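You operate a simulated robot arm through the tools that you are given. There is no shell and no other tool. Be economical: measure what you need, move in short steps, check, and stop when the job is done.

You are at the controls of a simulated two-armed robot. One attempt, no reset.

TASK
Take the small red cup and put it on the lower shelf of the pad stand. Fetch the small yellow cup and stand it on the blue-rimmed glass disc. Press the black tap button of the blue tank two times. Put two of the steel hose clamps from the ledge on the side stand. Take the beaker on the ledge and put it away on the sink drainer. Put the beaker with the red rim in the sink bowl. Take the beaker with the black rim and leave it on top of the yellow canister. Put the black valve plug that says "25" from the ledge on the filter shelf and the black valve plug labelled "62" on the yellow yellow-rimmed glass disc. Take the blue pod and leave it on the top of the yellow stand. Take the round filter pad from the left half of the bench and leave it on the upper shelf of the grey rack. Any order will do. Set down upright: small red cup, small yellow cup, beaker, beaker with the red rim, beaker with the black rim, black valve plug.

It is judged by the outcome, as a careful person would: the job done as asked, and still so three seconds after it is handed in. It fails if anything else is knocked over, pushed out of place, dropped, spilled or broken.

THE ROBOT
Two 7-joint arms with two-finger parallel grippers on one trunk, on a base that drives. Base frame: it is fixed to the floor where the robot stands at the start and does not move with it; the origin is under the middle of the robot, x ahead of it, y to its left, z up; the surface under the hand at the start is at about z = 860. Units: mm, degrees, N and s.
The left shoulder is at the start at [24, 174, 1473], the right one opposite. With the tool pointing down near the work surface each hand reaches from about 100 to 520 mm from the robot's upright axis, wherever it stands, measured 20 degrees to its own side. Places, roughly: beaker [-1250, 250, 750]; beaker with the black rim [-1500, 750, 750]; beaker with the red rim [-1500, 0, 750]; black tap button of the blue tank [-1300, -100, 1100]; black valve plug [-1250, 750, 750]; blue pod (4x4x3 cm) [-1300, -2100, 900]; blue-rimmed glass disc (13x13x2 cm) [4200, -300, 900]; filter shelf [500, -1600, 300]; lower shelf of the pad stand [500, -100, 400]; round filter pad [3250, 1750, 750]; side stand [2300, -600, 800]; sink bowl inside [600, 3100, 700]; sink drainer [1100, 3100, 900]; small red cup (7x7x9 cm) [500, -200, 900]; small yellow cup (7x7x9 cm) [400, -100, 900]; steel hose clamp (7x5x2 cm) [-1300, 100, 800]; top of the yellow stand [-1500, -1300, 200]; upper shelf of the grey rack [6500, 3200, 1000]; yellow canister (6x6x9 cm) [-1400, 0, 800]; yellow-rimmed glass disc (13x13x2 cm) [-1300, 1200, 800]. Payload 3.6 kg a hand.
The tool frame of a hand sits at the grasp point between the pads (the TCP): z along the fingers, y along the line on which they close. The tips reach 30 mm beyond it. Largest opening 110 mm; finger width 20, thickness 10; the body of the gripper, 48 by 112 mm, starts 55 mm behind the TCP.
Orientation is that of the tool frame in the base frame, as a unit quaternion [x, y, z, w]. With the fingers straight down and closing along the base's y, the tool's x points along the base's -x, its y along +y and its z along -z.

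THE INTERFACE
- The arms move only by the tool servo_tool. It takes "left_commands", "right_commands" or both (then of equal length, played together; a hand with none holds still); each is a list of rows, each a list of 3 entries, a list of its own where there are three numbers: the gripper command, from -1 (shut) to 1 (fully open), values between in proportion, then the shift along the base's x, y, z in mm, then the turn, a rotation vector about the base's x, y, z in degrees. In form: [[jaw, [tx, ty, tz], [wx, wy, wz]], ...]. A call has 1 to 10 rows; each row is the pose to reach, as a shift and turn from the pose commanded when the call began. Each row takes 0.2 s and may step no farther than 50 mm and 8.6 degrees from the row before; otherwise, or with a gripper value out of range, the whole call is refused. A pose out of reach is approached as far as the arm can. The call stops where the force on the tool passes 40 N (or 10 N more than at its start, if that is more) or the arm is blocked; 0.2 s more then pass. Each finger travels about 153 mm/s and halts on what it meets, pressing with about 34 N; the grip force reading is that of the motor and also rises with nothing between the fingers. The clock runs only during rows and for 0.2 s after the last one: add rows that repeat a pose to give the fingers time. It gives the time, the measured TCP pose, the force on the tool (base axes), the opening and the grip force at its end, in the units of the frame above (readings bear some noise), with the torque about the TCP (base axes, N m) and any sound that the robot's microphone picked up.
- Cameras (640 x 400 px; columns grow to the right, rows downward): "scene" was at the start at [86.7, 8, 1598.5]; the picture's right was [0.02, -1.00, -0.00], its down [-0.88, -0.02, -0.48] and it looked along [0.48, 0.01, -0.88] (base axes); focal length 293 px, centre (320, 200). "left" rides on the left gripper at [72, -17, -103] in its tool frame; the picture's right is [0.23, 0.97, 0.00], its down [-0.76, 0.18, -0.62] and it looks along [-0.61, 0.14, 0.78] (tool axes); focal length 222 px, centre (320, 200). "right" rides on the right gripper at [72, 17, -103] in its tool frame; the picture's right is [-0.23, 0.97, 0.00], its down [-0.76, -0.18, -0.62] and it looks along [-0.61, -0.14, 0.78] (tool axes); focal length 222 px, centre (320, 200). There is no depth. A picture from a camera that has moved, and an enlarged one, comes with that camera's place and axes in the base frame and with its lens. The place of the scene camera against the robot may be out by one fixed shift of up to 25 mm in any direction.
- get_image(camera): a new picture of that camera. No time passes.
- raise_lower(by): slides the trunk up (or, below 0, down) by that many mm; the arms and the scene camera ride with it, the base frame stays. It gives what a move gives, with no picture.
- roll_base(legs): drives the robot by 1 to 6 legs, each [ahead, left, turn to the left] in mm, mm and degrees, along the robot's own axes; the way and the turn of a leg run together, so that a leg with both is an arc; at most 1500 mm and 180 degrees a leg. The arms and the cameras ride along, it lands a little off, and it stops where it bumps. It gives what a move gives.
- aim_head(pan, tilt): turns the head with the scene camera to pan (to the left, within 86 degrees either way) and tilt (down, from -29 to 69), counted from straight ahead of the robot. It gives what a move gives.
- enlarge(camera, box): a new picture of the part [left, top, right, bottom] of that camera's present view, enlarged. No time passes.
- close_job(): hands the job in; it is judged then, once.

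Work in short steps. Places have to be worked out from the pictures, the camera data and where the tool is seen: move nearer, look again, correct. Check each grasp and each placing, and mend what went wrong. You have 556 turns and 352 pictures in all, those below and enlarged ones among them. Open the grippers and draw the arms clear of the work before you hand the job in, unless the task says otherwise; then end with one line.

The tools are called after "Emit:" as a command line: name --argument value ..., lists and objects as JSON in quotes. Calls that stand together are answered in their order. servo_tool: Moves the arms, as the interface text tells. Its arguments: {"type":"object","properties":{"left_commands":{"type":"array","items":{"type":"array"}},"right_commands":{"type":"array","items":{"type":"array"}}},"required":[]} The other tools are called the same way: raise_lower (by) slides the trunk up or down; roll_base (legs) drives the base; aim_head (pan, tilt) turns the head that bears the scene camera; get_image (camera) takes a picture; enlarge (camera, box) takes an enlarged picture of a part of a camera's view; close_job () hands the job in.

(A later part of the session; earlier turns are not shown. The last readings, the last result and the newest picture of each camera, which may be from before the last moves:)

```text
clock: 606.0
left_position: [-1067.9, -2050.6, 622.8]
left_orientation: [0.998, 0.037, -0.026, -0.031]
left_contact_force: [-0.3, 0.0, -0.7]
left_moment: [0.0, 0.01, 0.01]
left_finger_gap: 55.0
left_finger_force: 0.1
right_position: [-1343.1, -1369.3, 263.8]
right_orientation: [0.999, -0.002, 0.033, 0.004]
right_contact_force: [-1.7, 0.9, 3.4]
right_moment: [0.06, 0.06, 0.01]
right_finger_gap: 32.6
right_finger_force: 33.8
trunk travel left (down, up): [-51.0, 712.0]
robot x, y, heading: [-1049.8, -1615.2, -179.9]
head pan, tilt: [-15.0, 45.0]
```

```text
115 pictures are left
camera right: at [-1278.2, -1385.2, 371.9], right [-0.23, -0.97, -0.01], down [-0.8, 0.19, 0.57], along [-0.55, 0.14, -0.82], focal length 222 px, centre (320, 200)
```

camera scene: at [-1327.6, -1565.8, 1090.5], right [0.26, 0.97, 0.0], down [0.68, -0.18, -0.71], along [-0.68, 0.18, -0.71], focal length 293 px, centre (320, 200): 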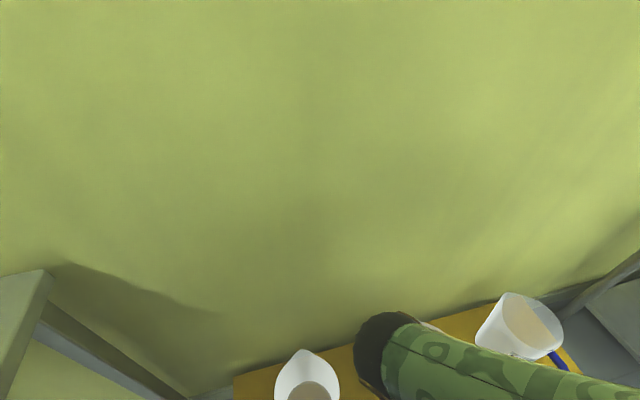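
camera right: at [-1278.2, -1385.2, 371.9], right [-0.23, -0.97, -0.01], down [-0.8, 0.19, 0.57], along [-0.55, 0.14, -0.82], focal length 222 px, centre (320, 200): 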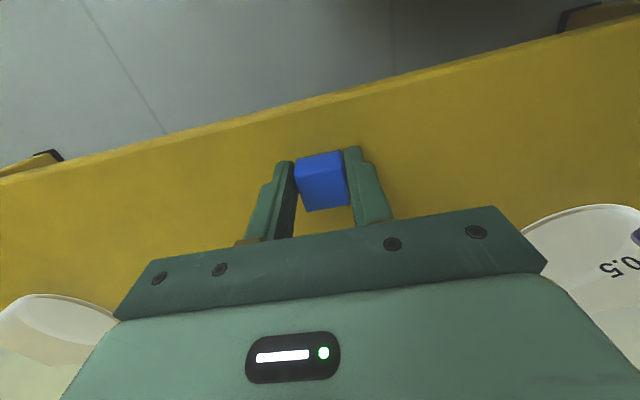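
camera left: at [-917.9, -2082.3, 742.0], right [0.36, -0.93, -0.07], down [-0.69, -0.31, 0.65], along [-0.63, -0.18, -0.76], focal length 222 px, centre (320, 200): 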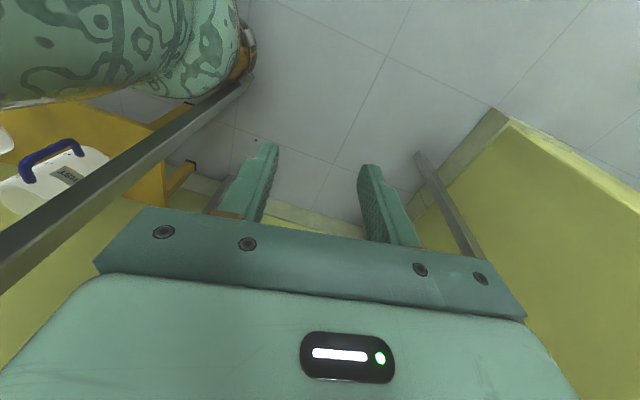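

Touching (stand top ≈232). I press 2 mm and release, then lift.

Emit:
raise_lower --by -2

Emit:
servo_tool --right_commands '[[-0.3, [0, 0, 0], [0, 0, 0]], [-0.15, [0, 0, 0], [0, 0, 0]], [-0.05, [0, 0, 0], [0, 0, 0]], [-0.05, [0, 0, 0], [0, 0, 0]]]'

Emit:
raise_lower --by 80

Emit:
get_image --camera "right"

```text
clock: 606.5
left_position: [-1066.8, -2051.6, 620.6]
left_orientation: [0.998, 0.037, -0.027, -0.032]
left_contact_force: [-0.1, 0.0, 0.7]
left_moment: [0.0, 0.02, -0.01]
left_finger_gap: 55.1
left_finger_force: 0.0
right_position: [-1343.9, -1368.3, 262.6]
right_orientation: [0.999, -0.002, 0.033, 0.004]
right_contact_force: [0.2, -0.5, 24.1]
right_moment: [0.08, 0.56, 0.06]
right_finger_gap: 32.2
right_finger_force: 34.0
trunk travel left (down, up): [-49.0, 714.0]
robot x, y, heading: [-1052.3, -1608.3, -179.7]
head pan, tilt: [-15.0, 45.0]
```

```text
clock: 607.5
left_position: [-1067.4, -2052.2, 620.1]
left_orientation: [0.999, 0.037, -0.027, -0.031]
left_contact_force: [-0.6, 0.3, 0.0]
left_moment: [-0.02, -0.02, 0.02]
left_finger_gap: 55.3
left_finger_force: 0.1
right_position: [-1343.1, -1368.2, 262.8]
right_orientation: [0.999, -0.001, 0.033, 0.005]
right_contact_force: [-0.3, -0.2, -0.2]
right_moment: [-0.01, 0.03, -0.01]
right_finger_gap: 52.3
right_finger_force: 0.0
trunk travel left (down, up): [-49.0, 714.0]
robot x, y, heading: [-1051.9, -1613.7, -179.8]
head pan, tilt: [-15.0, 45.0]
```

```text
clock: 608.7
left_position: [-1067.0, -2051.0, 700.9]
left_orientation: [0.999, 0.038, -0.025, -0.031]
left_contact_force: [0.4, -0.8, -0.3]
left_moment: [-0.01, -0.02, 0.01]
left_finger_gap: 55.0
left_finger_force: 0.0
right_position: [-1344.6, -1368.6, 342.5]
right_orientation: [0.999, -0.001, 0.034, 0.005]
right_contact_force: [0.0, -0.3, 0.4]
right_moment: [0.01, 0.01, 0.0]
right_finger_gap: 51.9
right_finger_force: 0.0
trunk travel left (down, up): [-129.0, 634.0]
robot x, y, heading: [-1052.6, -1612.6, -179.8]
head pan, tilt: [-15.0, 45.0]
```

```text
114 pictures are left
camera right: at [-1278.0, -1385.4, 449.6], right [-0.23, -0.97, -0.01], down [-0.8, 0.19, 0.57], along [-0.55, 0.14, -0.82], focal length 222 px, centre (320, 200)
```

right: 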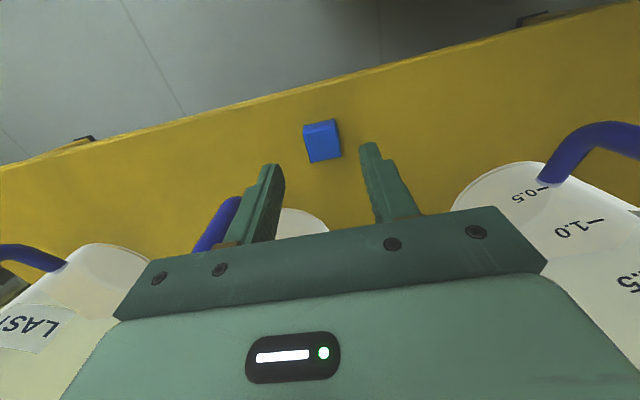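

Pod placed. I back out, raise the trunk and go to the blue tank's tap.

Emit:
roll_base --legs '[[-350, 0, 0]]'

Emit:
raise_lower --by 400

Emit:
raise_lower --by 58

Emit:
roll_base --legs '[[130, 0, 0], [0, -1170, 0]]'

Emit:
aim_head --pan -15 --tilt 35

Emit:
get_image --camera "scene"

```text
clock: 610.9
left_position: [-719.1, -2050.7, 699.9]
left_orientation: [0.998, 0.037, -0.027, -0.03]
left_contact_force: [0.5, -0.3, 0.2]
left_moment: [0.03, -0.02, -0.02]
left_finger_gap: 54.9
left_finger_force: 0.0
right_position: [-995.1, -1367.7, 342.8]
right_orientation: [0.999, -0.002, 0.033, 0.005]
right_contact_force: [0.4, 0.2, -0.7]
right_moment: [-0.02, -0.01, -0.02]
right_finger_gap: 52.3
right_finger_force: 0.1
trunk travel left (down, up): [-129.0, 634.0]
robot x, y, heading: [-705.2, -1612.6, -179.8]
head pan, tilt: [-15.0, 45.0]
```

```text
clock: 614.8
left_position: [-719.1, -2051.0, 1100.3]
left_orientation: [0.999, 0.036, -0.027, -0.03]
left_contact_force: [0.1, 0.7, 0.7]
left_moment: [-0.02, -0.04, 0.01]
left_finger_gap: 55.1
left_finger_force: 0.0
right_position: [-994.7, -1369.2, 742.2]
right_orientation: [0.999, -0.002, 0.032, 0.004]
right_contact_force: [0.4, 0.1, -0.1]
right_moment: [-0.02, -0.02, 0.01]
right_finger_gap: 52.5
right_finger_force: 0.0
trunk travel left (down, up): [-529.0, 234.0]
robot x, y, heading: [-704.6, -1610.9, -179.8]
head pan, tilt: [-15.0, 45.0]
```

```text
clock: 615.7
left_position: [-718.3, -2050.4, 1159.1]
left_orientation: [0.999, 0.036, -0.027, -0.03]
left_contact_force: [-0.8, 0.3, 0.5]
left_moment: [0.0, -0.01, -0.04]
left_finger_gap: 54.9
left_finger_force: 0.1
right_position: [-1009.9, -1357.5, 808.5]
right_orientation: [1.0, -0.008, 0.022, -0.001]
right_contact_force: [-0.7, -0.4, 1.0]
right_moment: [0.01, -0.03, -0.01]
right_finger_gap: 52.2
right_finger_force: 0.1
trunk travel left (down, up): [-587.0, 176.0]
robot x, y, heading: [-705.7, -1610.4, -180.2]
head pan, tilt: [-15.0, 45.0]
```

```text
clock: 622.5
left_position: [-854.2, -885.5, 1158.7]
left_orientation: [0.998, 0.04, -0.026, -0.03]
left_contact_force: [0.9, 0.4, 0.2]
left_moment: [0.0, 0.05, 0.01]
left_finger_gap: 54.9
left_finger_force: 0.0
right_position: [-1138.2, -189.8, 802.7]
right_orientation: [1.0, -0.008, 0.028, -0.005]
right_contact_force: [0.2, -0.2, 0.4]
right_moment: [0.0, 0.02, 0.0]
right_finger_gap: 52.3
right_finger_force: 0.1
trunk travel left (down, up): [-587.0, 176.0]
robot x, y, heading: [-838.5, -449.3, -179.7]
head pan, tilt: [-15.0, 45.0]
```

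```text
clock: 623.3
left_position: [-852.7, -885.6, 1158.7]
left_orientation: [0.998, 0.039, -0.027, -0.03]
left_contact_force: [0.4, 0.2, 0.8]
left_moment: [0.03, 0.02, -0.02]
left_finger_gap: 55.1
left_finger_force: 0.0
right_position: [-1140.5, -185.9, 803.1]
right_orientation: [1.0, -0.009, 0.028, -0.006]
right_contact_force: [0.0, -0.1, -0.4]
right_moment: [0.03, -0.02, 0.03]
right_finger_gap: 52.6
right_finger_force: 0.0
trunk travel left (down, up): [-587.0, 176.0]
robot x, y, heading: [-840.5, -448.0, -179.7]
head pan, tilt: [-15.0, 35.0]
```

```text
113 pictures are left
camera scene: at [-933.0, -418.8, 1635.2], right [0.25, 0.97, 0.0], down [0.56, -0.14, -0.82], along [-0.79, 0.21, -0.57], focal length 293 px, centre (320, 200)
```

scene: 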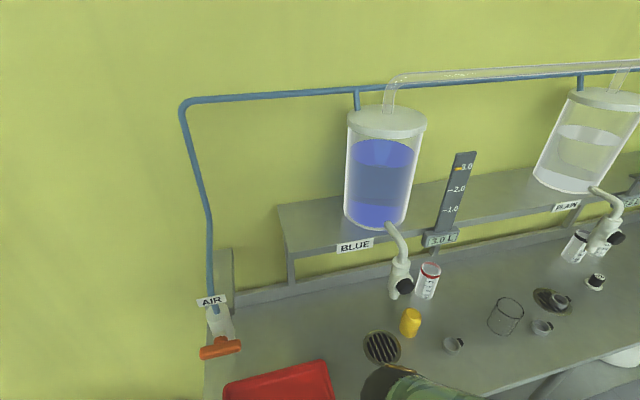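

The hand is low near the ledge edge; I back off, raise, and set the arm to the posture for tilting forward.

Emit:
roll_base --legs '[[-200, 0, 0]]'

Emit:
servo_tool --right_commands '[[-0.5, [0, 5, 40], [0, 3, 0]], [-1, [0, 15, 80], [-1, 3, 1]], [-1, [-5, 25, 120], [-1, 3, 1]], [-1, [-10, 35, 160], [-1, 3, 1]], [-1, [-20, 50, 195], [-1, 3, 1]], [-1, [-30, 65, 225], [-1, 3, 1]], [-1, [-30, 70, 250], [-1, 3, 1]], [-1, [-30, 70, 260], [-1, 3, 1]]]'

Emit:
servo_tool --right_commands '[[-1, [0, 0, 0], [0, 8, 0]], [-1, [0, 0, 0], [0, 16, 0]], [-1, [0, 0, 0], [0, 24, 0]], [-1, [0, 0, 0], [0, 32, 0]], [-1, [0, 0, 0], [0, 40, 0]], [-1, [0, 0, 0], [0, 48, 0]], [-1, [0, 0, 0], [0, 56, 0]], [-1, [0, 0, 0], [0, 64, 0]], [-1, [0, 0, 0], [0, 72, 0]], [-1, [0, 0, 0], [0, 75, 0]]]'

Emit:
get_image --camera "scene"

```text
clock: 624.9
left_position: [-652.7, -885.2, 1158.2]
left_orientation: [0.998, 0.039, -0.028, -0.03]
left_contact_force: [0.7, -0.7, -0.5]
left_moment: [0.01, 0.02, 0.02]
left_finger_gap: 55.0
left_finger_force: 0.0
right_position: [-938.7, -183.6, 803.4]
right_orientation: [1.0, -0.009, 0.028, -0.007]
right_contact_force: [-0.4, 0.5, -0.2]
right_moment: [0.03, 0.03, 0.01]
right_finger_gap: 52.5
right_finger_force: 0.1
trunk travel left (down, up): [-587.0, 176.0]
robot x, y, heading: [-640.1, -442.3, -179.8]
head pan, tilt: [-15.0, 35.0]
```

```text
clock: 626.7
left_position: [-655.2, -884.3, 1158.9]
left_orientation: [0.998, 0.039, -0.027, -0.031]
left_contact_force: [0.9, -0.4, 0.0]
left_moment: [0.01, -0.01, 0.03]
left_finger_gap: 55.0
left_finger_force: 0.1
right_position: [-970.9, -114.3, 1064.3]
right_orientation: [1.0, -0.001, 0.003, 0.003]
right_contact_force: [-0.3, -0.7, 0.3]
right_moment: [0.01, 0.04, 0.01]
right_finger_gap: 0.0
right_finger_force: 34.4
trunk travel left (down, up): [-587.0, 176.0]
robot x, y, heading: [-643.4, -443.6, -179.6]
head pan, tilt: [-15.0, 35.0]
```

```text
clock: 628.9
left_position: [-653.5, -885.1, 1158.8]
left_orientation: [0.998, 0.039, -0.027, -0.031]
left_contact_force: [-1.3, -0.8, -0.9]
left_moment: [0.0, -0.02, 0.02]
left_finger_gap: 54.7
left_finger_force: 0.2
right_position: [-968.3, -115.4, 1062.4]
right_orientation: [0.794, 0.002, -0.608, 0.002]
right_contact_force: [0.0, -1.1, -0.6]
right_moment: [0.0, 0.0, -0.01]
right_finger_gap: 0.0
right_finger_force: 34.1
trunk travel left (down, up): [-587.0, 176.0]
robot x, y, heading: [-641.4, -447.1, -179.6]
head pan, tilt: [-15.0, 35.0]
```

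```text
112 pictures are left
camera scene: at [-734.3, -417.5, 1635.2], right [0.25, 0.97, 0.0], down [0.56, -0.14, -0.82], along [-0.79, 0.21, -0.57], focal length 293 px, centre (320, 200)
```

scene: 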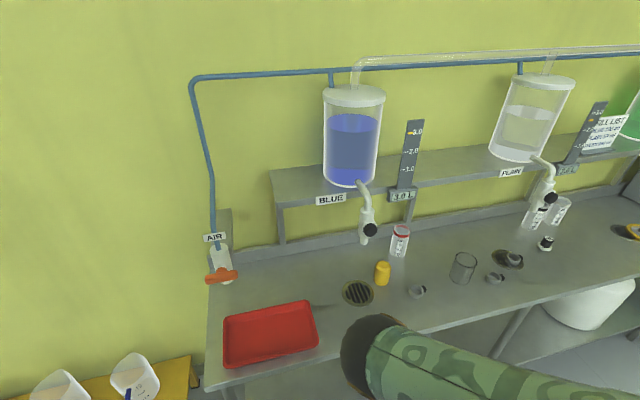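

The pose works. I raise 35 mm and drive forward 240 mm, then look at the tap from the wrist camera.

Emit:
raise_lower --by 32

Emit:
roll_base --legs '[[235, -6, 0]]'

Emit:
get_image --camera "right"

Emit:
get_image --camera "scene"

```text
clock: 629.6
left_position: [-654.8, -884.8, 1191.2]
left_orientation: [0.998, 0.04, -0.026, -0.03]
left_contact_force: [0.1, 0.1, 0.5]
left_moment: [0.03, 0.01, 0.02]
left_finger_gap: 55.0
left_finger_force: 0.0
right_position: [-971.5, -114.8, 1095.2]
right_orientation: [0.795, 0.001, -0.607, 0.002]
right_contact_force: [-0.1, -0.3, 0.1]
right_moment: [-0.02, -0.03, 0.0]
right_finger_gap: 0.1
right_finger_force: 34.3
trunk travel left (down, up): [-619.0, 144.0]
robot x, y, heading: [-642.7, -444.0, -179.5]
head pan, tilt: [-15.0, 35.0]
```

```text
clock: 631.4
left_position: [-890.9, -880.6, 1191.4]
left_orientation: [0.998, 0.039, -0.026, -0.03]
left_contact_force: [0.0, 1.0, 0.4]
left_moment: [0.01, 0.02, 0.02]
left_finger_gap: 55.1
left_finger_force: 0.1
right_position: [-1204.5, -110.5, 1093.8]
right_orientation: [0.795, 0.001, -0.607, 0.002]
right_contact_force: [-0.2, -0.2, -0.1]
right_moment: [-0.01, -0.03, 0.02]
right_finger_gap: 0.0
right_finger_force: 33.9
trunk travel left (down, up): [-619.0, 144.0]
robot x, y, heading: [-874.8, -443.2, -179.8]
head pan, tilt: [-15.0, 35.0]
```

```text
111 pictures are left
camera right: at [-1086.4, -126.7, 1051.9], right [-0.06, -0.97, 0.22], down [0.4, 0.18, 0.9], along [-0.92, 0.14, 0.38], focal length 222 px, centre (320, 200)
```

right: 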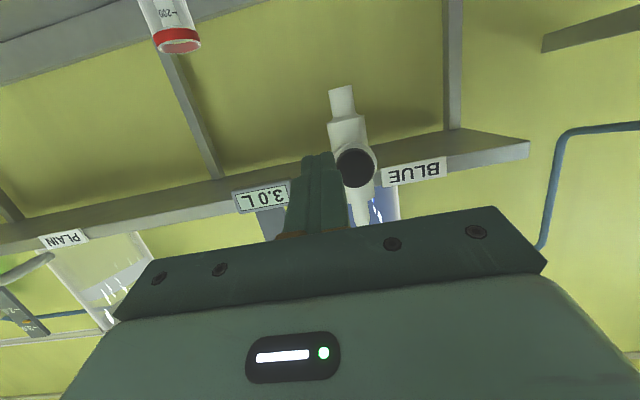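

```text
110 pictures are left
camera scene: at [-968.0, -413.2, 1667.3], right [0.25, 0.97, 0.0], down [0.56, -0.14, -0.82], along [-0.79, 0.21, -0.57], focal length 293 px, centre (320, 200)
```

scene: 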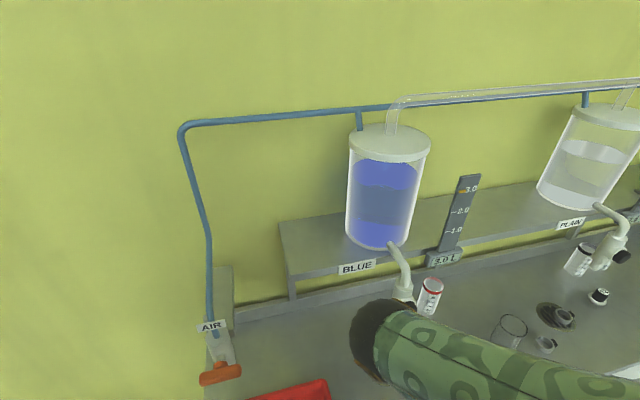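

Button is at ~(-1302,-136,1112). I raise 26, strafe left 26, advance 50, then press with small arm moves listening for the click.

Emit:
raise_lower --by 26

Emit:
roll_base --legs '[[0, 26, 0], [45, 0, 0]]'

Emit:
get_image --camera "right"

```text
clock: 632.1
left_position: [-890.1, -881.3, 1217.1]
left_orientation: [0.998, 0.039, -0.027, -0.03]
left_contact_force: [0.3, 0.6, 0.1]
left_moment: [0.01, -0.02, 0.0]
left_finger_gap: 55.1
left_finger_force: 0.2
right_position: [-1205.8, -109.4, 1119.7]
right_orientation: [0.795, 0.002, -0.606, 0.002]
right_contact_force: [-0.2, -0.7, 0.1]
right_moment: [-0.04, 0.02, 0.05]
right_finger_gap: 0.1
right_finger_force: 33.9
trunk travel left (down, up): [-645.0, 118.0]
robot x, y, heading: [-876.1, -441.0, -179.7]
head pan, tilt: [-15.0, 35.0]
```

```text
clock: 633.4
left_position: [-931.3, -904.4, 1218.5]
left_orientation: [0.998, 0.039, -0.027, -0.03]
left_contact_force: [-0.4, 0.2, 0.0]
left_moment: [-0.02, -0.04, -0.01]
left_finger_gap: 55.1
left_finger_force: 0.1
right_position: [-1248.2, -134.6, 1120.6]
right_orientation: [0.795, 0.0, -0.607, 0.002]
right_contact_force: [0.1, -0.5, 0.1]
right_moment: [0.05, 0.02, 0.03]
right_finger_gap: 0.0
right_finger_force: 34.4
trunk travel left (down, up): [-645.0, 118.0]
robot x, y, heading: [-921.6, -468.7, -179.8]
head pan, tilt: [-15.0, 35.0]
```

```text
109 pictures are left
camera right: at [-1128.1, -151.4, 1077.7], right [-0.06, -0.97, 0.22], down [0.4, 0.18, 0.9], along [-0.91, 0.14, 0.38], focal length 222 px, centre (320, 200)
```

right: 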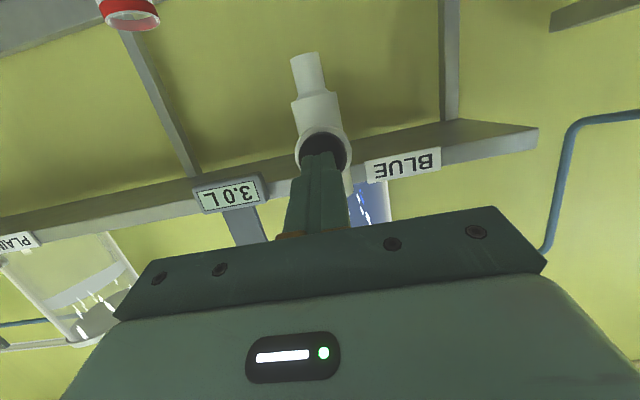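

Tip is aligned with the button. I press forward gently.

Emit:
servo_tool --right_commands '[[-1, [-6, 0, 0], [0, 0, 0]], [-1, [-12, 0, 0], [0, 0, 0]], [-1, [-17, 0, 0], [0, 0, 0]], [-1, [-21, 0, 0], [0, 0, 0]], [-1, [-24, 0, 0], [0, 0, 0]]]'

```text
clock: 634.6
left_position: [-931.3, -906.5, 1216.8]
left_orientation: [0.998, 0.039, -0.028, -0.031]
left_contact_force: [0.0, -0.3, 0.0]
left_moment: [0.03, -0.03, -0.03]
left_finger_gap: 54.8
left_finger_force: 0.0
right_position: [-1270.5, -137.7, 1120.5]
right_orientation: [0.796, 0.0, -0.606, 0.0]
right_contact_force: [11.6, 0.6, -1.0]
right_moment: [0.04, -0.03, 0.01]
right_finger_gap: 0.0
right_finger_force: 34.2
trunk travel left (down, up): [-645.0, 118.0]
robot x, y, heading: [-921.8, -466.9, -179.7]
head pan, tilt: [-15.0, 35.0]
heard: click
```

Click heard: first press. I retract to release, then press again.

Emit:
servo_tool --right_commands '[[-1, [8, 0, 0], [0, 0, 0]], [-1, [16, 0, 0], [0, 0, 0]], [-1, [22, 0, 0], [0, 0, 0]], [-1, [22, 0, 0], [0, 0, 0]]]'

Emit:
servo_tool --right_commands '[[-1, [-8, 0, 0], [0, 0, 0]], [-1, [-15, 0, 0], [0, 0, 0]], [-1, [-19, 0, 0], [0, 0, 0]], [-1, [-22, 0, 0], [0, 0, 0]]]'

Emit:
servo_tool --right_commands '[[-1, [10, 0, 0], [0, 0, 0]], [-1, [20, 0, 0], [0, 0, 0]], [-1, [30, 0, 0], [0, 0, 0]], [-1, [30, 0, 0], [0, 0, 0]]]'

Emit:
get_image --camera "right"

```text
clock: 635.6
left_position: [-934.4, -907.7, 1216.4]
left_orientation: [0.998, 0.039, -0.027, -0.031]
left_contact_force: [0.6, 0.5, 0.8]
left_moment: [-0.01, -0.01, -0.02]
left_finger_gap: 54.8
left_finger_force: 0.1
right_position: [-1251.6, -136.3, 1121.7]
right_orientation: [0.795, 0.001, -0.607, 0.001]
right_contact_force: [-0.2, 0.0, -0.1]
right_moment: [-0.02, -0.01, 0.01]
right_finger_gap: 0.0
right_finger_force: 33.9
trunk travel left (down, up): [-645.0, 118.0]
robot x, y, heading: [-923.6, -463.8, -179.5]
head pan, tilt: [-15.0, 35.0]
```

```text
clock: 636.6
left_position: [-931.5, -906.3, 1216.9]
left_orientation: [0.998, 0.04, -0.027, -0.031]
left_contact_force: [1.0, -0.1, -0.3]
left_moment: [0.0, 0.0, 0.03]
left_finger_gap: 54.8
left_finger_force: 0.1
right_position: [-1270.1, -137.8, 1122.6]
right_orientation: [0.795, 0.001, -0.606, 0.001]
right_contact_force: [12.2, -2.3, 1.6]
right_moment: [0.12, 0.09, 0.06]
right_finger_gap: 0.0
right_finger_force: 34.1
trunk travel left (down, up): [-645.0, 118.0]
robot x, y, heading: [-922.1, -467.5, -179.7]
head pan, tilt: [-15.0, 35.0]
heard: click
```

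```text
clock: 637.6
left_position: [-934.8, -906.8, 1217.4]
left_orientation: [0.998, 0.039, -0.027, -0.03]
left_contact_force: [-0.1, -0.1, -0.1]
left_moment: [0.02, 0.0, 0.02]
left_finger_gap: 55.0
left_finger_force: 0.0
right_position: [-1243.7, -136.0, 1121.3]
right_orientation: [0.794, 0.002, -0.607, 0.002]
right_contact_force: [0.5, -0.2, -0.8]
right_moment: [-0.01, 0.02, 0.02]
right_finger_gap: 0.1
right_finger_force: 33.6
trunk travel left (down, up): [-645.0, 118.0]
robot x, y, heading: [-919.6, -466.3, -179.6]
head pan, tilt: [-15.0, 35.0]
```

```text
108 pictures are left
camera right: at [-1124.9, -152.8, 1078.2], right [-0.06, -0.97, 0.22], down [0.4, 0.18, 0.9], along [-0.92, 0.14, 0.38], focal length 222 px, centre (320, 200)
```

right: 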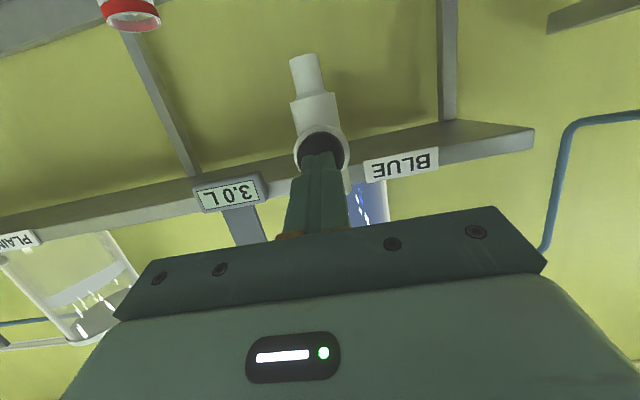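

Two clicks on the blue tap's button — done. Next the black-rim beaker. I back off, and set an extended, forward-tilted arm (tilt ~50°) so wrist and elbow stay clear of tank shelf and taps.

Emit:
roll_base --legs '[[-330, 0, 0], [0, -860, 0]]'

Emit:
servo_tool --right_commands '[[-0.3, [0, 0, 0], [0, -8, 0]], [0.3, [0, 0, 0], [0, -16, 0]], [0.7, [0, 0, 0], [0, -25, 0]], [0.7, [0, 0, 0], [0, -25, 0]]]'

Emit:
servo_tool --right_commands '[[0.7, [-35, -25, 0], [0, 0, 0]], [0.7, [-70, -50, 0], [0, 0, 0]], [0.7, [-105, -75, 0], [0, 0, 0]], [0.7, [-140, -100, 0], [0, 0, 0]], [0.7, [-175, -120, 0], [0, 0, 0]], [0.7, [-210, -135, 0], [0, 0, 0]], [0.7, [-245, -145, 0], [0, 0, 0]], [0.7, [-275, -150, 0], [0, 0, 0]], [0.7, [-300, -150, 0], [0, 0, 0]], [0.7, [-300, -150, 0], [0, 0, 0]]]'

Emit:
get_image --camera "scene"

```text
clock: 643.9
left_position: [-608.0, -53.7, 1216.5]
left_orientation: [0.998, 0.04, -0.026, -0.03]
left_contact_force: [0.3, -1.1, 0.4]
left_moment: [0.01, 0.0, 0.03]
left_finger_gap: 55.0
left_finger_force: 0.0
right_position: [-919.9, 716.3, 1120.5]
right_orientation: [0.795, 0.002, -0.606, 0.002]
right_contact_force: [-0.1, -0.7, -0.5]
right_moment: [0.01, -0.01, -0.04]
right_finger_gap: 0.2
right_finger_force: 34.2
trunk travel left (down, up): [-645.0, 118.0]
robot x, y, heading: [-599.5, 386.2, -179.2]
head pan, tilt: [-15.0, 35.0]
```

```text
refused: row 3 steps farther than a row can; nothing moved
```

```text
clock: 646.1
left_position: [-609.8, -54.0, 1215.7]
left_orientation: [0.998, 0.04, -0.027, -0.03]
left_contact_force: [0.1, 0.5, 0.2]
left_moment: [0.0, 0.02, -0.03]
left_finger_gap: 54.9
left_finger_force: 0.1
right_position: [-1196.9, 658.5, 1167.9]
right_orientation: [0.801, 0.027, -0.598, 0.033]
right_contact_force: [-0.3, -0.6, 0.0]
right_moment: [0.01, 0.0, -0.03]
right_finger_gap: 93.5
right_finger_force: 0.1
right hand out of reach, approached as far as the arm can: row 2, 3, 4, 5, 6, 7, 8, 9, 10
trunk travel left (down, up): [-645.0, 118.0]
robot x, y, heading: [-598.9, 383.4, -179.5]
head pan, tilt: [-15.0, 35.0]
```

```text
107 pictures are left
camera scene: at [-686.3, 412.7, 1693.4], right [0.25, 0.97, 0.0], down [0.56, -0.14, -0.82], along [-0.79, 0.2, -0.57], focal length 293 px, centre (320, 200)
```

scene: 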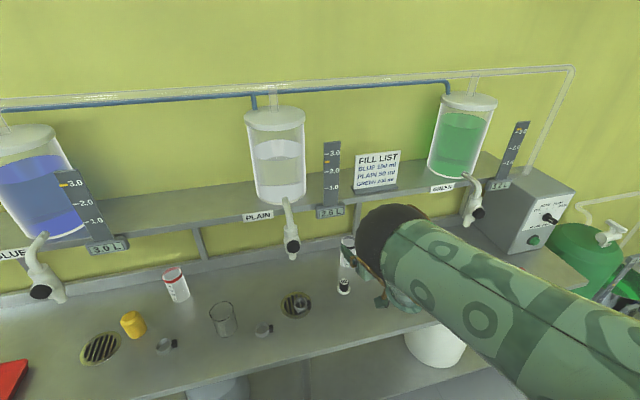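

I reduce the tilt to ~55°, then lower the trunk for the beaker's height.

Emit:
servo_tool --right_commands '[[0.9, [0, 0, 0], [-2, -7, -1]], [0.9, [0, 0, 0], [-4, -14, -2]], [0.9, [0, 0, 0], [-4, -18, -3]], [0.9, [0, 0, 0], [-4, -18, -3]]]'

Emit:
raise_lower --by -270

Emit:
get_image --camera "scene"

Emit:
get_image --camera "right"

```text
clock: 647.1
left_position: [-608.5, -53.2, 1216.2]
left_orientation: [0.998, 0.041, -0.026, -0.03]
left_contact_force: [0.4, 0.2, 1.0]
left_moment: [0.0, 0.04, 0.01]
left_finger_gap: 55.1
left_finger_force: 0.1
right_position: [-1199.4, 658.4, 1167.0]
right_orientation: [0.883, -0.021, -0.466, 0.049]
right_contact_force: [0.2, -0.4, 0.3]
right_moment: [-0.04, 0.01, -0.01]
right_finger_gap: 104.4
right_finger_force: 0.0
trunk travel left (down, up): [-645.0, 118.0]
robot x, y, heading: [-601.8, 384.7, -179.2]
head pan, tilt: [-15.0, 35.0]
```

```text
clock: 649.9
left_position: [-609.5, -52.5, 946.9]
left_orientation: [0.998, 0.04, -0.027, -0.031]
left_contact_force: [-0.3, -0.6, 0.1]
left_moment: [0.01, 0.0, -0.02]
left_finger_gap: 55.0
left_finger_force: 0.0
right_position: [-1199.5, 658.8, 897.6]
right_orientation: [0.883, -0.021, -0.466, 0.05]
right_contact_force: [0.4, 0.3, -0.4]
right_moment: [-0.02, 0.01, 0.0]
right_finger_gap: 104.4
right_finger_force: 0.1
trunk travel left (down, up): [-375.0, 388.0]
robot x, y, heading: [-601.4, 383.8, -179.2]
head pan, tilt: [-15.0, 35.0]
```

```text
106 pictures are left
camera scene: at [-726.5, 413.4, 1422.0], right [0.25, 0.97, 0.0], down [0.56, -0.14, -0.82], along [-0.79, 0.2, -0.57], focal length 293 px, centre (320, 200)
```

scene: 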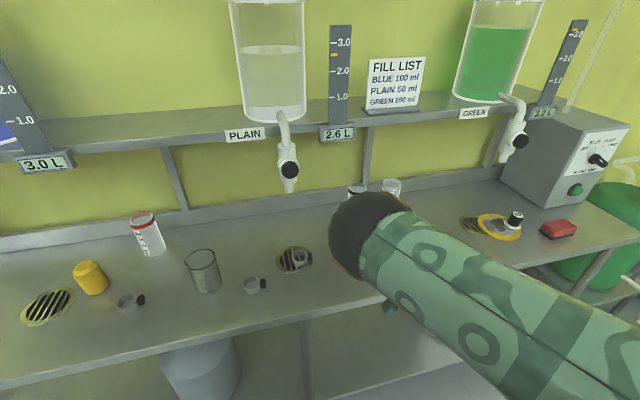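

```text
105 pictures are left
camera right: at [-1072.9, 643.1, 898.6], right [-0.12, -0.95, 0.29], down [0.08, 0.28, 0.96], along [-0.99, 0.14, 0.04], focal length 222 px, centre (320, 200)
```

right: 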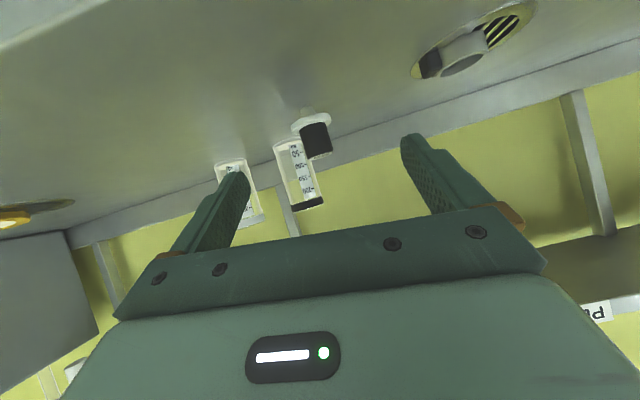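

Beaker with black rim at ~(-1446,719); plug 92 stands close on the left. I fix the roll, narrow the opening to ~84 mm, and line up.

Emit:
servo_tool --right_commands '[[0.55, [0, 0, 0], [3, 0, 0]], [0.55, [0, 0, -20], [6.2, 0, 0]], [0.55, [0, 0, -25], [6.2, 0, 0]]]'

Emit:
roll_base --legs '[[0, -62, -0.8], [130, 0, 0]]'

Emit:
get_image --camera "right"

```text
clock: 650.7
left_position: [-608.8, -54.1, 946.2]
left_orientation: [0.998, 0.04, -0.027, -0.031]
left_contact_force: [0.6, 0.0, -0.1]
left_moment: [-0.03, -0.04, -0.03]
left_finger_gap: 54.9
left_finger_force: 0.1
right_position: [-1198.4, 659.5, 874.2]
right_orientation: [0.884, 0.006, -0.467, 0.003]
right_contact_force: [-0.2, 0.7, -0.2]
right_moment: [-0.02, -0.01, 0.06]
right_finger_gap: 85.4
right_finger_force: 0.0
trunk travel left (down, up): [-375.0, 388.0]
robot x, y, heading: [-593.6, 387.0, -179.5]
head pan, tilt: [-15.0, 35.0]
```

```text
clock: 652.5
left_position: [-747.2, 10.3, 947.0]
left_orientation: [0.999, 0.034, -0.025, -0.03]
left_contact_force: [-0.4, 0.1, -0.2]
left_moment: [0.01, -0.06, 0.0]
left_finger_gap: 54.9
left_finger_force: 0.1
right_position: [-1327.1, 729.1, 871.5]
right_orientation: [0.885, -0.002, -0.466, -0.002]
right_contact_force: [-1.0, -0.4, -0.1]
right_moment: [0.02, 0.01, -0.04]
right_finger_gap: 85.1
right_finger_force: 0.0
trunk travel left (down, up): [-375.0, 388.0]
robot x, y, heading: [-730.5, 451.9, 179.8]
head pan, tilt: [-15.0, 35.0]
```

```text
104 pictures are left
camera right: at [-1201.6, 712.6, 870.9], right [-0.13, -0.97, 0.19], down [0.08, 0.18, 0.98], along [-0.99, 0.15, 0.06], focal length 222 px, centre (320, 200)
```

right: 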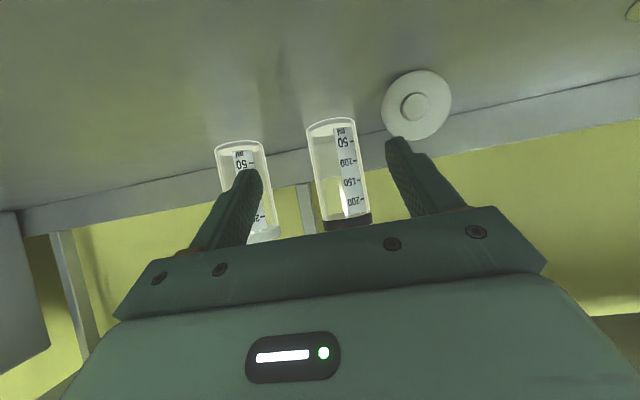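

Plug 92 appears to have been tipped by my finger. I check in the scene view.

Emit:
enlarge --camera "scene" --box '[280, 150, 500, 300]'

```text
2.67 times, centred on (390, 225) of scene
camera zoom: at [-859.5, 478.3, 1421.7], right [0.26, 0.96, 0.0], down [0.55, -0.15, -0.82], along [-0.79, 0.22, -0.57], focal length 782 px, centre (133, 133)
```

zoom: 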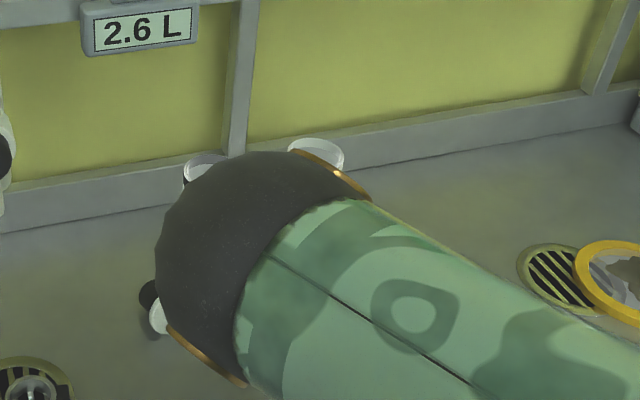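

Yes, plug 92 was tipped; I must set it upright again as I did with 62. I back out and retract the arm along the reverse path.

Emit:
roll_base --legs '[[-250, 0, 0]]'

Emit:
raise_lower --by 200

Emit:
servo_tool --right_commands '[[0.2, [30, 5, 15], [0, 0, 0]], [0.2, [60, 12, 30], [0, 0, 0]], [0.2, [90, 20, 40], [0, 0, 0]], [0.2, [120, 28, 40], [0, 0, 0]], [0.2, [150, 36, 40], [0, 0, 0]], [0.2, [180, 44, 40], [0, 0, 0]], [0.2, [210, 52, 40], [0, 0, 0]], [0.2, [240, 58, 40], [0, 0, 0]], [0.2, [265, 62, 40], [0, 0, 0]], [0.2, [270, 62, 40], [0, 0, 0]]]'

Emit:
get_image --camera "scene"

```text
clock: 654.4
left_position: [-493.4, 8.4, 945.9]
left_orientation: [0.999, 0.034, -0.026, -0.03]
left_contact_force: [0.2, -0.2, 1.0]
left_moment: [-0.01, 0.01, 0.01]
left_finger_gap: 55.0
left_finger_force: 0.1
right_position: [-1074.3, 728.9, 874.9]
right_orientation: [0.884, -0.003, -0.468, -0.002]
right_contact_force: [-0.1, 0.5, 0.8]
right_moment: [-0.01, 0.02, 0.01]
right_finger_gap: 85.6
right_finger_force: 0.1
trunk travel left (down, up): [-375.0, 388.0]
robot x, y, heading: [-475.2, 447.8, 179.9]
head pan, tilt: [-15.0, 35.0]
```

```text
clock: 656.5
left_position: [-494.1, 8.5, 1146.2]
left_orientation: [0.999, 0.033, -0.027, -0.03]
left_contact_force: [0.3, -0.5, -0.5]
left_moment: [0.01, 0.02, 0.03]
left_finger_gap: 55.1
left_finger_force: 0.1
right_position: [-1075.2, 730.2, 1073.4]
right_orientation: [0.885, -0.002, -0.466, -0.002]
right_contact_force: [-1.8, 0.3, 0.0]
right_moment: [0.0, 0.02, 0.01]
right_finger_gap: 85.3
right_finger_force: 0.1
trunk travel left (down, up): [-575.0, 188.0]
robot x, y, heading: [-476.6, 444.8, 179.2]
head pan, tilt: [-15.0, 35.0]
```

```text
clock: 658.8
left_position: [-494.9, 8.6, 1146.4]
left_orientation: [0.999, 0.032, -0.027, -0.031]
left_contact_force: [0.5, -0.3, -0.1]
left_moment: [0.02, 0.0, -0.01]
left_finger_gap: 55.0
left_finger_force: 0.0
right_position: [-804.9, 791.9, 1114.4]
right_orientation: [0.885, -0.002, -0.466, -0.001]
right_contact_force: [-0.5, -0.1, -0.6]
right_moment: [-0.01, 0.03, -0.01]
right_finger_gap: 66.1
right_finger_force: 0.0
trunk travel left (down, up): [-575.0, 188.0]
robot x, y, heading: [-477.4, 447.4, 179.6]
head pan, tilt: [-15.0, 35.0]
```

```text
102 pictures are left
camera scene: at [-569.2, 476.9, 1623.2], right [0.26, 0.96, 0.0], down [0.55, -0.15, -0.82], along [-0.79, 0.22, -0.57], focal length 293 px, centre (320, 200)
```

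scene: 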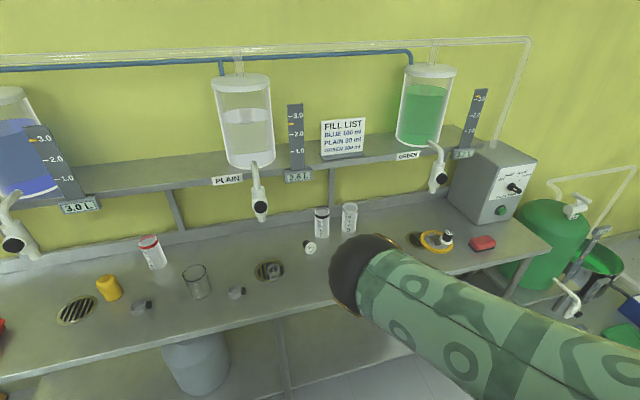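

Retracted with elbow still up. I zoom on the tipped plug.

Emit:
enlarge --camera "scene" --box '[230, 190, 380, 300]'

```text
3.64 times, centred on (305, 245) of scene
camera zoom: at [-569.2, 476.9, 1623.2], right [0.26, 0.96, 0.0], down [0.55, -0.15, -0.82], along [-0.79, 0.22, -0.57], focal length 1067 px, centre (374, 36)
```

zoom: 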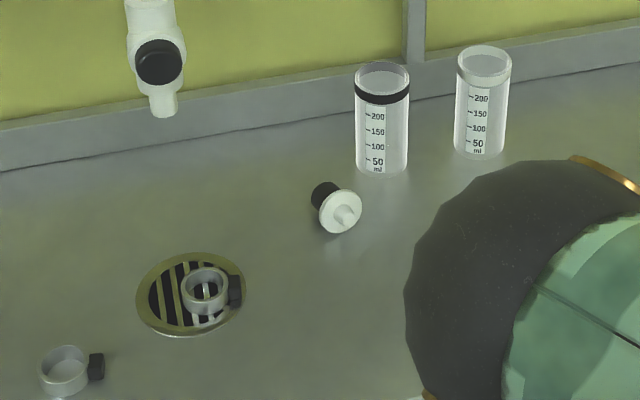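

Plug 92 lies with flange at ~(-1371,672), black end away. I set the hand vertical and approach for a low, careful grasp.

Emit:
servo_tool --right_commands '[[0, [0, 0, -10], [0, -8, 0]], [0, [0, 0, -20], [0, -16, 0]], [0, [0, 0, -30], [0, -24, 0]], [0, [-10, 0, -40], [0, -32, 0]], [0, [-20, -10, -55], [0, -40, 0]], [0, [-40, -30, -70], [0, -48, 0]], [0, [-65, -55, -85], [0, -55.5, 0]], [0, [-95, -85, -95], [0, -55.5, 0]], [0, [-125, -110, -100], [0, -55.5, 0]], [0, [-140, -125, -105], [0, -55.5, 0]]]'

Emit:
raise_lower --by -130

Emit:
get_image --camera "scene"

```text
clock: 661.0
left_position: [-494.4, 9.1, 1146.5]
left_orientation: [0.999, 0.033, -0.026, -0.03]
left_contact_force: [-0.6, 0.0, -0.4]
left_moment: [0.0, 0.01, 0.0]
left_finger_gap: 55.2
left_finger_force: 0.0
right_position: [-947.0, 667.2, 1007.1]
right_orientation: [1.0, -0.001, -0.001, -0.003]
right_contact_force: [0.5, -0.6, 0.7]
right_moment: [-0.03, -0.02, -0.01]
right_finger_gap: 55.2
right_finger_force: 0.0
right hand out of reach, approached as far as the arm can: row 9
trunk travel left (down, up): [-575.0, 188.0]
robot x, y, heading: [-472.5, 444.5, 180.0]
head pan, tilt: [-15.0, 35.0]
```

```text
clock: 662.5
left_position: [-494.4, 8.5, 1016.8]
left_orientation: [0.999, 0.034, -0.027, -0.032]
left_contact_force: [-0.3, -1.3, 0.0]
left_moment: [-0.01, 0.0, 0.01]
left_finger_gap: 55.1
left_finger_force: 0.1
right_position: [-942.7, 667.3, 859.2]
right_orientation: [1.0, -0.001, 0.019, -0.001]
right_contact_force: [0.5, -0.2, -0.3]
right_moment: [-0.01, 0.01, 0.02]
right_finger_gap: 55.1
right_finger_force: 0.2
trunk travel left (down, up): [-445.0, 318.0]
robot x, y, heading: [-476.1, 448.9, 179.9]
head pan, tilt: [-15.0, 35.0]
```

```text
100 pictures are left
camera scene: at [-586.8, 477.1, 1492.6], right [0.26, 0.96, 0.0], down [0.55, -0.15, -0.82], along [-0.79, 0.22, -0.57], focal length 293 px, centre (320, 200)
```

scene: 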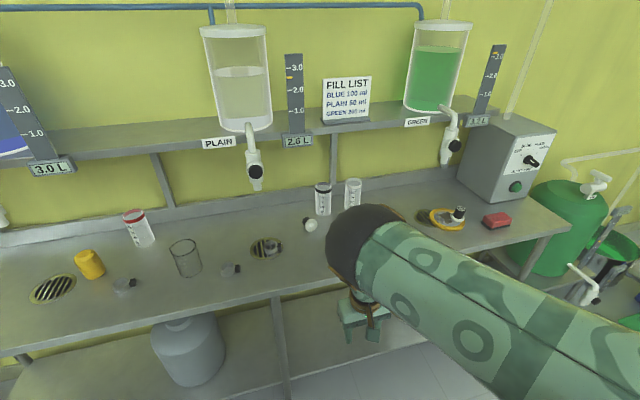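

Emit:
raise_lower --by 35

Emit:
roll_base --legs '[[375, 0, 0]]'

Emit:
get_image --camera "right"

```text
clock: 663.3
left_position: [-494.7, 8.5, 1052.0]
left_orientation: [0.999, 0.034, -0.025, -0.031]
left_contact_force: [0.8, 0.0, 0.3]
left_moment: [0.01, 0.02, -0.01]
left_finger_gap: 55.1
left_finger_force: 0.1
right_position: [-943.8, 666.9, 894.8]
right_orientation: [1.0, -0.002, 0.02, -0.002]
right_contact_force: [0.0, 0.1, 0.1]
right_moment: [-0.01, 0.03, 0.0]
right_finger_gap: 55.1
right_finger_force: 0.0
trunk travel left (down, up): [-480.0, 283.0]
robot x, y, heading: [-477.1, 445.0, 179.6]
head pan, tilt: [-15.0, 35.0]
```

```text
clock: 665.7
left_position: [-874.1, 11.6, 1051.9]
left_orientation: [0.999, 0.032, -0.025, -0.031]
left_contact_force: [0.0, -0.1, 0.3]
left_moment: [-0.04, 0.0, 0.0]
left_finger_gap: 54.8
left_finger_force: 0.1
right_position: [-1321.4, 671.5, 893.8]
right_orientation: [1.0, -0.003, 0.019, -0.002]
right_contact_force: [0.4, 0.2, 0.9]
right_moment: [-0.02, 0.02, 0.01]
right_finger_gap: 54.9
right_finger_force: 0.2
trunk travel left (down, up): [-480.0, 283.0]
robot x, y, heading: [-848.7, 451.0, 179.4]
head pan, tilt: [-15.0, 35.0]
```

```text
99 pictures are left
camera right: at [-1253.0, 654.0, 999.6], right [-0.23, -0.97, -0.01], down [-0.78, 0.18, 0.59], along [-0.58, 0.15, -0.8], focal length 222 px, centre (320, 200)
```

right: 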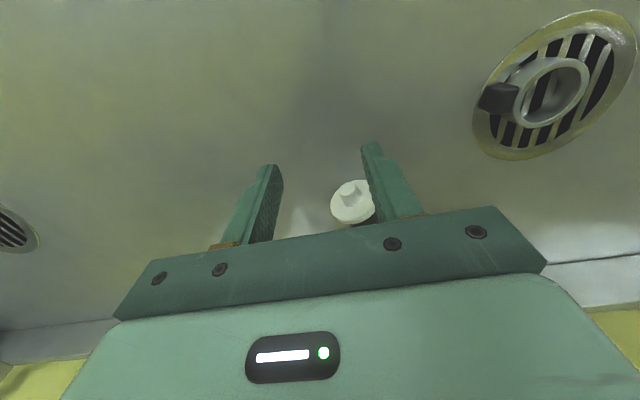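

The plug's flange is ~(-1387,660). I advance 50 mm with 16 mm left, keeping height, and re-check.

Emit:
roll_base --legs '[[48, 16, 0]]'

Emit:
servo_tool --right_commands '[[0.1, [-6, 0, -6], [0, 1, 4]], [0.1, [-12, 0, -14], [0, 2, 8]], [0.1, [-16, 0, -22], [0, 2.2, 12]], [0.1, [-16, 0, -24], [0, 2.2, 12]]]'

Emit:
get_image --camera "right"

```text
clock: 666.8
left_position: [-922.4, -5.1, 1052.2]
left_orientation: [0.999, 0.03, -0.026, -0.031]
left_contact_force: [-0.2, 0.2, -0.1]
left_moment: [0.0, -0.02, -0.03]
left_finger_gap: 55.1
left_finger_force: 0.1
right_position: [-1359.8, 658.0, 888.8]
right_orientation: [1.0, -0.006, 0.026, -0.002]
right_contact_force: [0.3, 0.0, -1.0]
right_moment: [0.01, 0.02, 0.03]
right_finger_gap: 55.3
right_finger_force: 0.1
trunk travel left (down, up): [-480.0, 283.0]
robot x, y, heading: [-900.4, 436.2, 179.3]
head pan, tilt: [-15.0, 35.0]
stopped in leg 1: the robot was blocked; the commanded pose is now the measured one
```

```text
clock: 667.8
left_position: [-922.8, -5.0, 1051.3]
left_orientation: [0.999, 0.03, -0.026, -0.03]
left_contact_force: [0.5, 0.5, -0.2]
left_moment: [-0.02, 0.03, 0.03]
left_finger_gap: 54.9
left_finger_force: 0.0
right_position: [-1376.2, 657.0, 865.3]
right_orientation: [0.995, 0.098, 0.006, -0.004]
right_contact_force: [1.0, 0.8, 0.3]
right_moment: [0.02, -0.03, 0.0]
right_finger_gap: 60.3
right_finger_force: 0.1
trunk travel left (down, up): [-480.0, 283.0]
robot x, y, heading: [-900.8, 435.3, 179.0]
head pan, tilt: [-15.0, 35.0]
```

```text
98 pictures are left
camera right: at [-1303.2, 655.2, 969.3], right [-0.03, -1.0, -0.01], down [-0.79, 0.02, 0.61], along [-0.61, 0.03, -0.79], focal length 222 px, centre (320, 200)
```

right: 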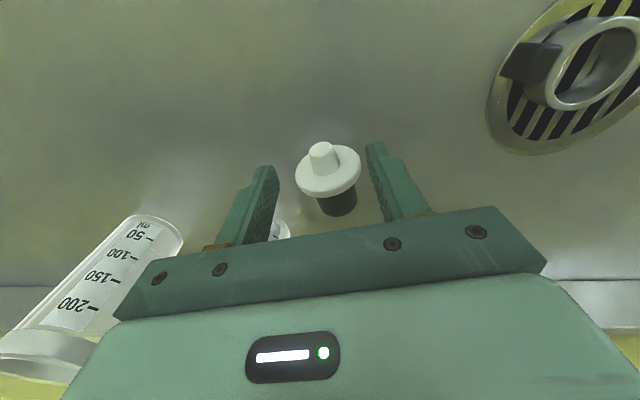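

Black body is ~28 mm further ahead and 10 mm left. I extend the arm, then lower to grasp height.

Emit:
servo_tool --right_commands '[[0.1, [-10, -4, 0], [0, 0, 0]], [0.1, [-20, -8, 0], [0, 0, 0]], [0.1, [-28, -10, -5], [0, 0, 0]], [0.1, [-28, -10, -15], [0, 0, 0]], [0.1, [-28, -10, -25], [0, 0, 0]], [0.1, [-28, -10, -31], [0, 0, 0]], [0.1, [-28, -10, -31], [0, 0, 0]]]'

Emit:
get_image --camera "right"

```text
clock: 669.4
left_position: [-922.2, -5.0, 1052.3]
left_orientation: [0.999, 0.03, -0.026, -0.03]
left_contact_force: [0.1, 0.1, 0.2]
left_moment: [0.0, 0.0, 0.03]
left_finger_gap: 55.2
left_finger_force: 0.0
right_position: [-1403.4, 648.8, 833.9]
right_orientation: [0.995, 0.098, 0.006, -0.005]
right_contact_force: [0.0, -0.5, 0.7]
right_moment: [0.02, 0.0, -0.02]
right_finger_gap: 60.4
right_finger_force: 0.2
trunk travel left (down, up): [-480.0, 283.0]
robot x, y, heading: [-900.3, 434.1, 179.4]
head pan, tilt: [-15.0, 35.0]
```

```text
97 pictures are left
camera right: at [-1331.6, 644.7, 938.4], right [-0.03, -1.0, -0.01], down [-0.79, 0.02, 0.61], along [-0.61, 0.03, -0.79], focal length 222 px, centre (320, 200)
```

right: 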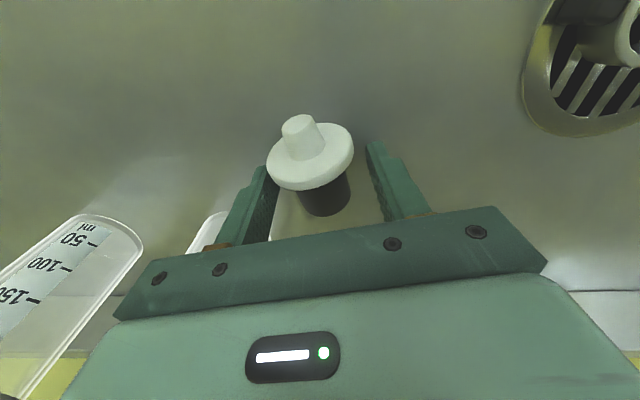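

Emit:
servo_tool --right_commands '[[0.1, [-6, -1, 0], [0, 0, 0]], [0.1, [-13, -2, 0], [0, 0, 0]], [-0.2, [-13, -2, 0], [0, 0, 0]], [-0.5, [-13, -2, 0], [0, 0, 0]], [-0.8, [-13, -2, 0], [0, 0, 0]], [-1, [-13, -2, 0], [0, 0, 0]], [-1, [-13, -2, 0], [0, 0, 0]]]'

Emit:
get_image --camera "right"

```text
clock: 671.0
left_position: [-922.9, -3.9, 1051.9]
left_orientation: [0.999, 0.03, -0.027, -0.031]
left_contact_force: [-0.4, -0.3, -0.9]
left_moment: [-0.02, 0.02, 0.02]
left_finger_gap: 54.7
left_finger_force: 0.0
right_position: [-1418.5, 645.2, 834.3]
right_orientation: [0.995, 0.097, 0.007, -0.004]
right_contact_force: [-0.6, -0.5, -0.6]
right_moment: [0.0, 0.03, -0.02]
right_finger_gap: 32.5
right_finger_force: 34.3
trunk travel left (down, up): [-480.0, 283.0]
robot x, y, heading: [-903.2, 433.3, 179.3]
head pan, tilt: [-15.0, 35.0]
```

```text
96 pictures are left
camera right: at [-1344.5, 642.7, 938.7], right [-0.03, -1.0, -0.01], down [-0.79, 0.02, 0.61], along [-0.61, 0.03, -0.79], focal length 222 px, centre (320, 200)
```

right: 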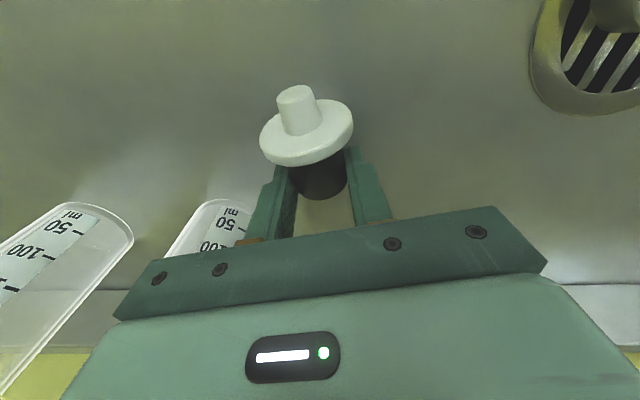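

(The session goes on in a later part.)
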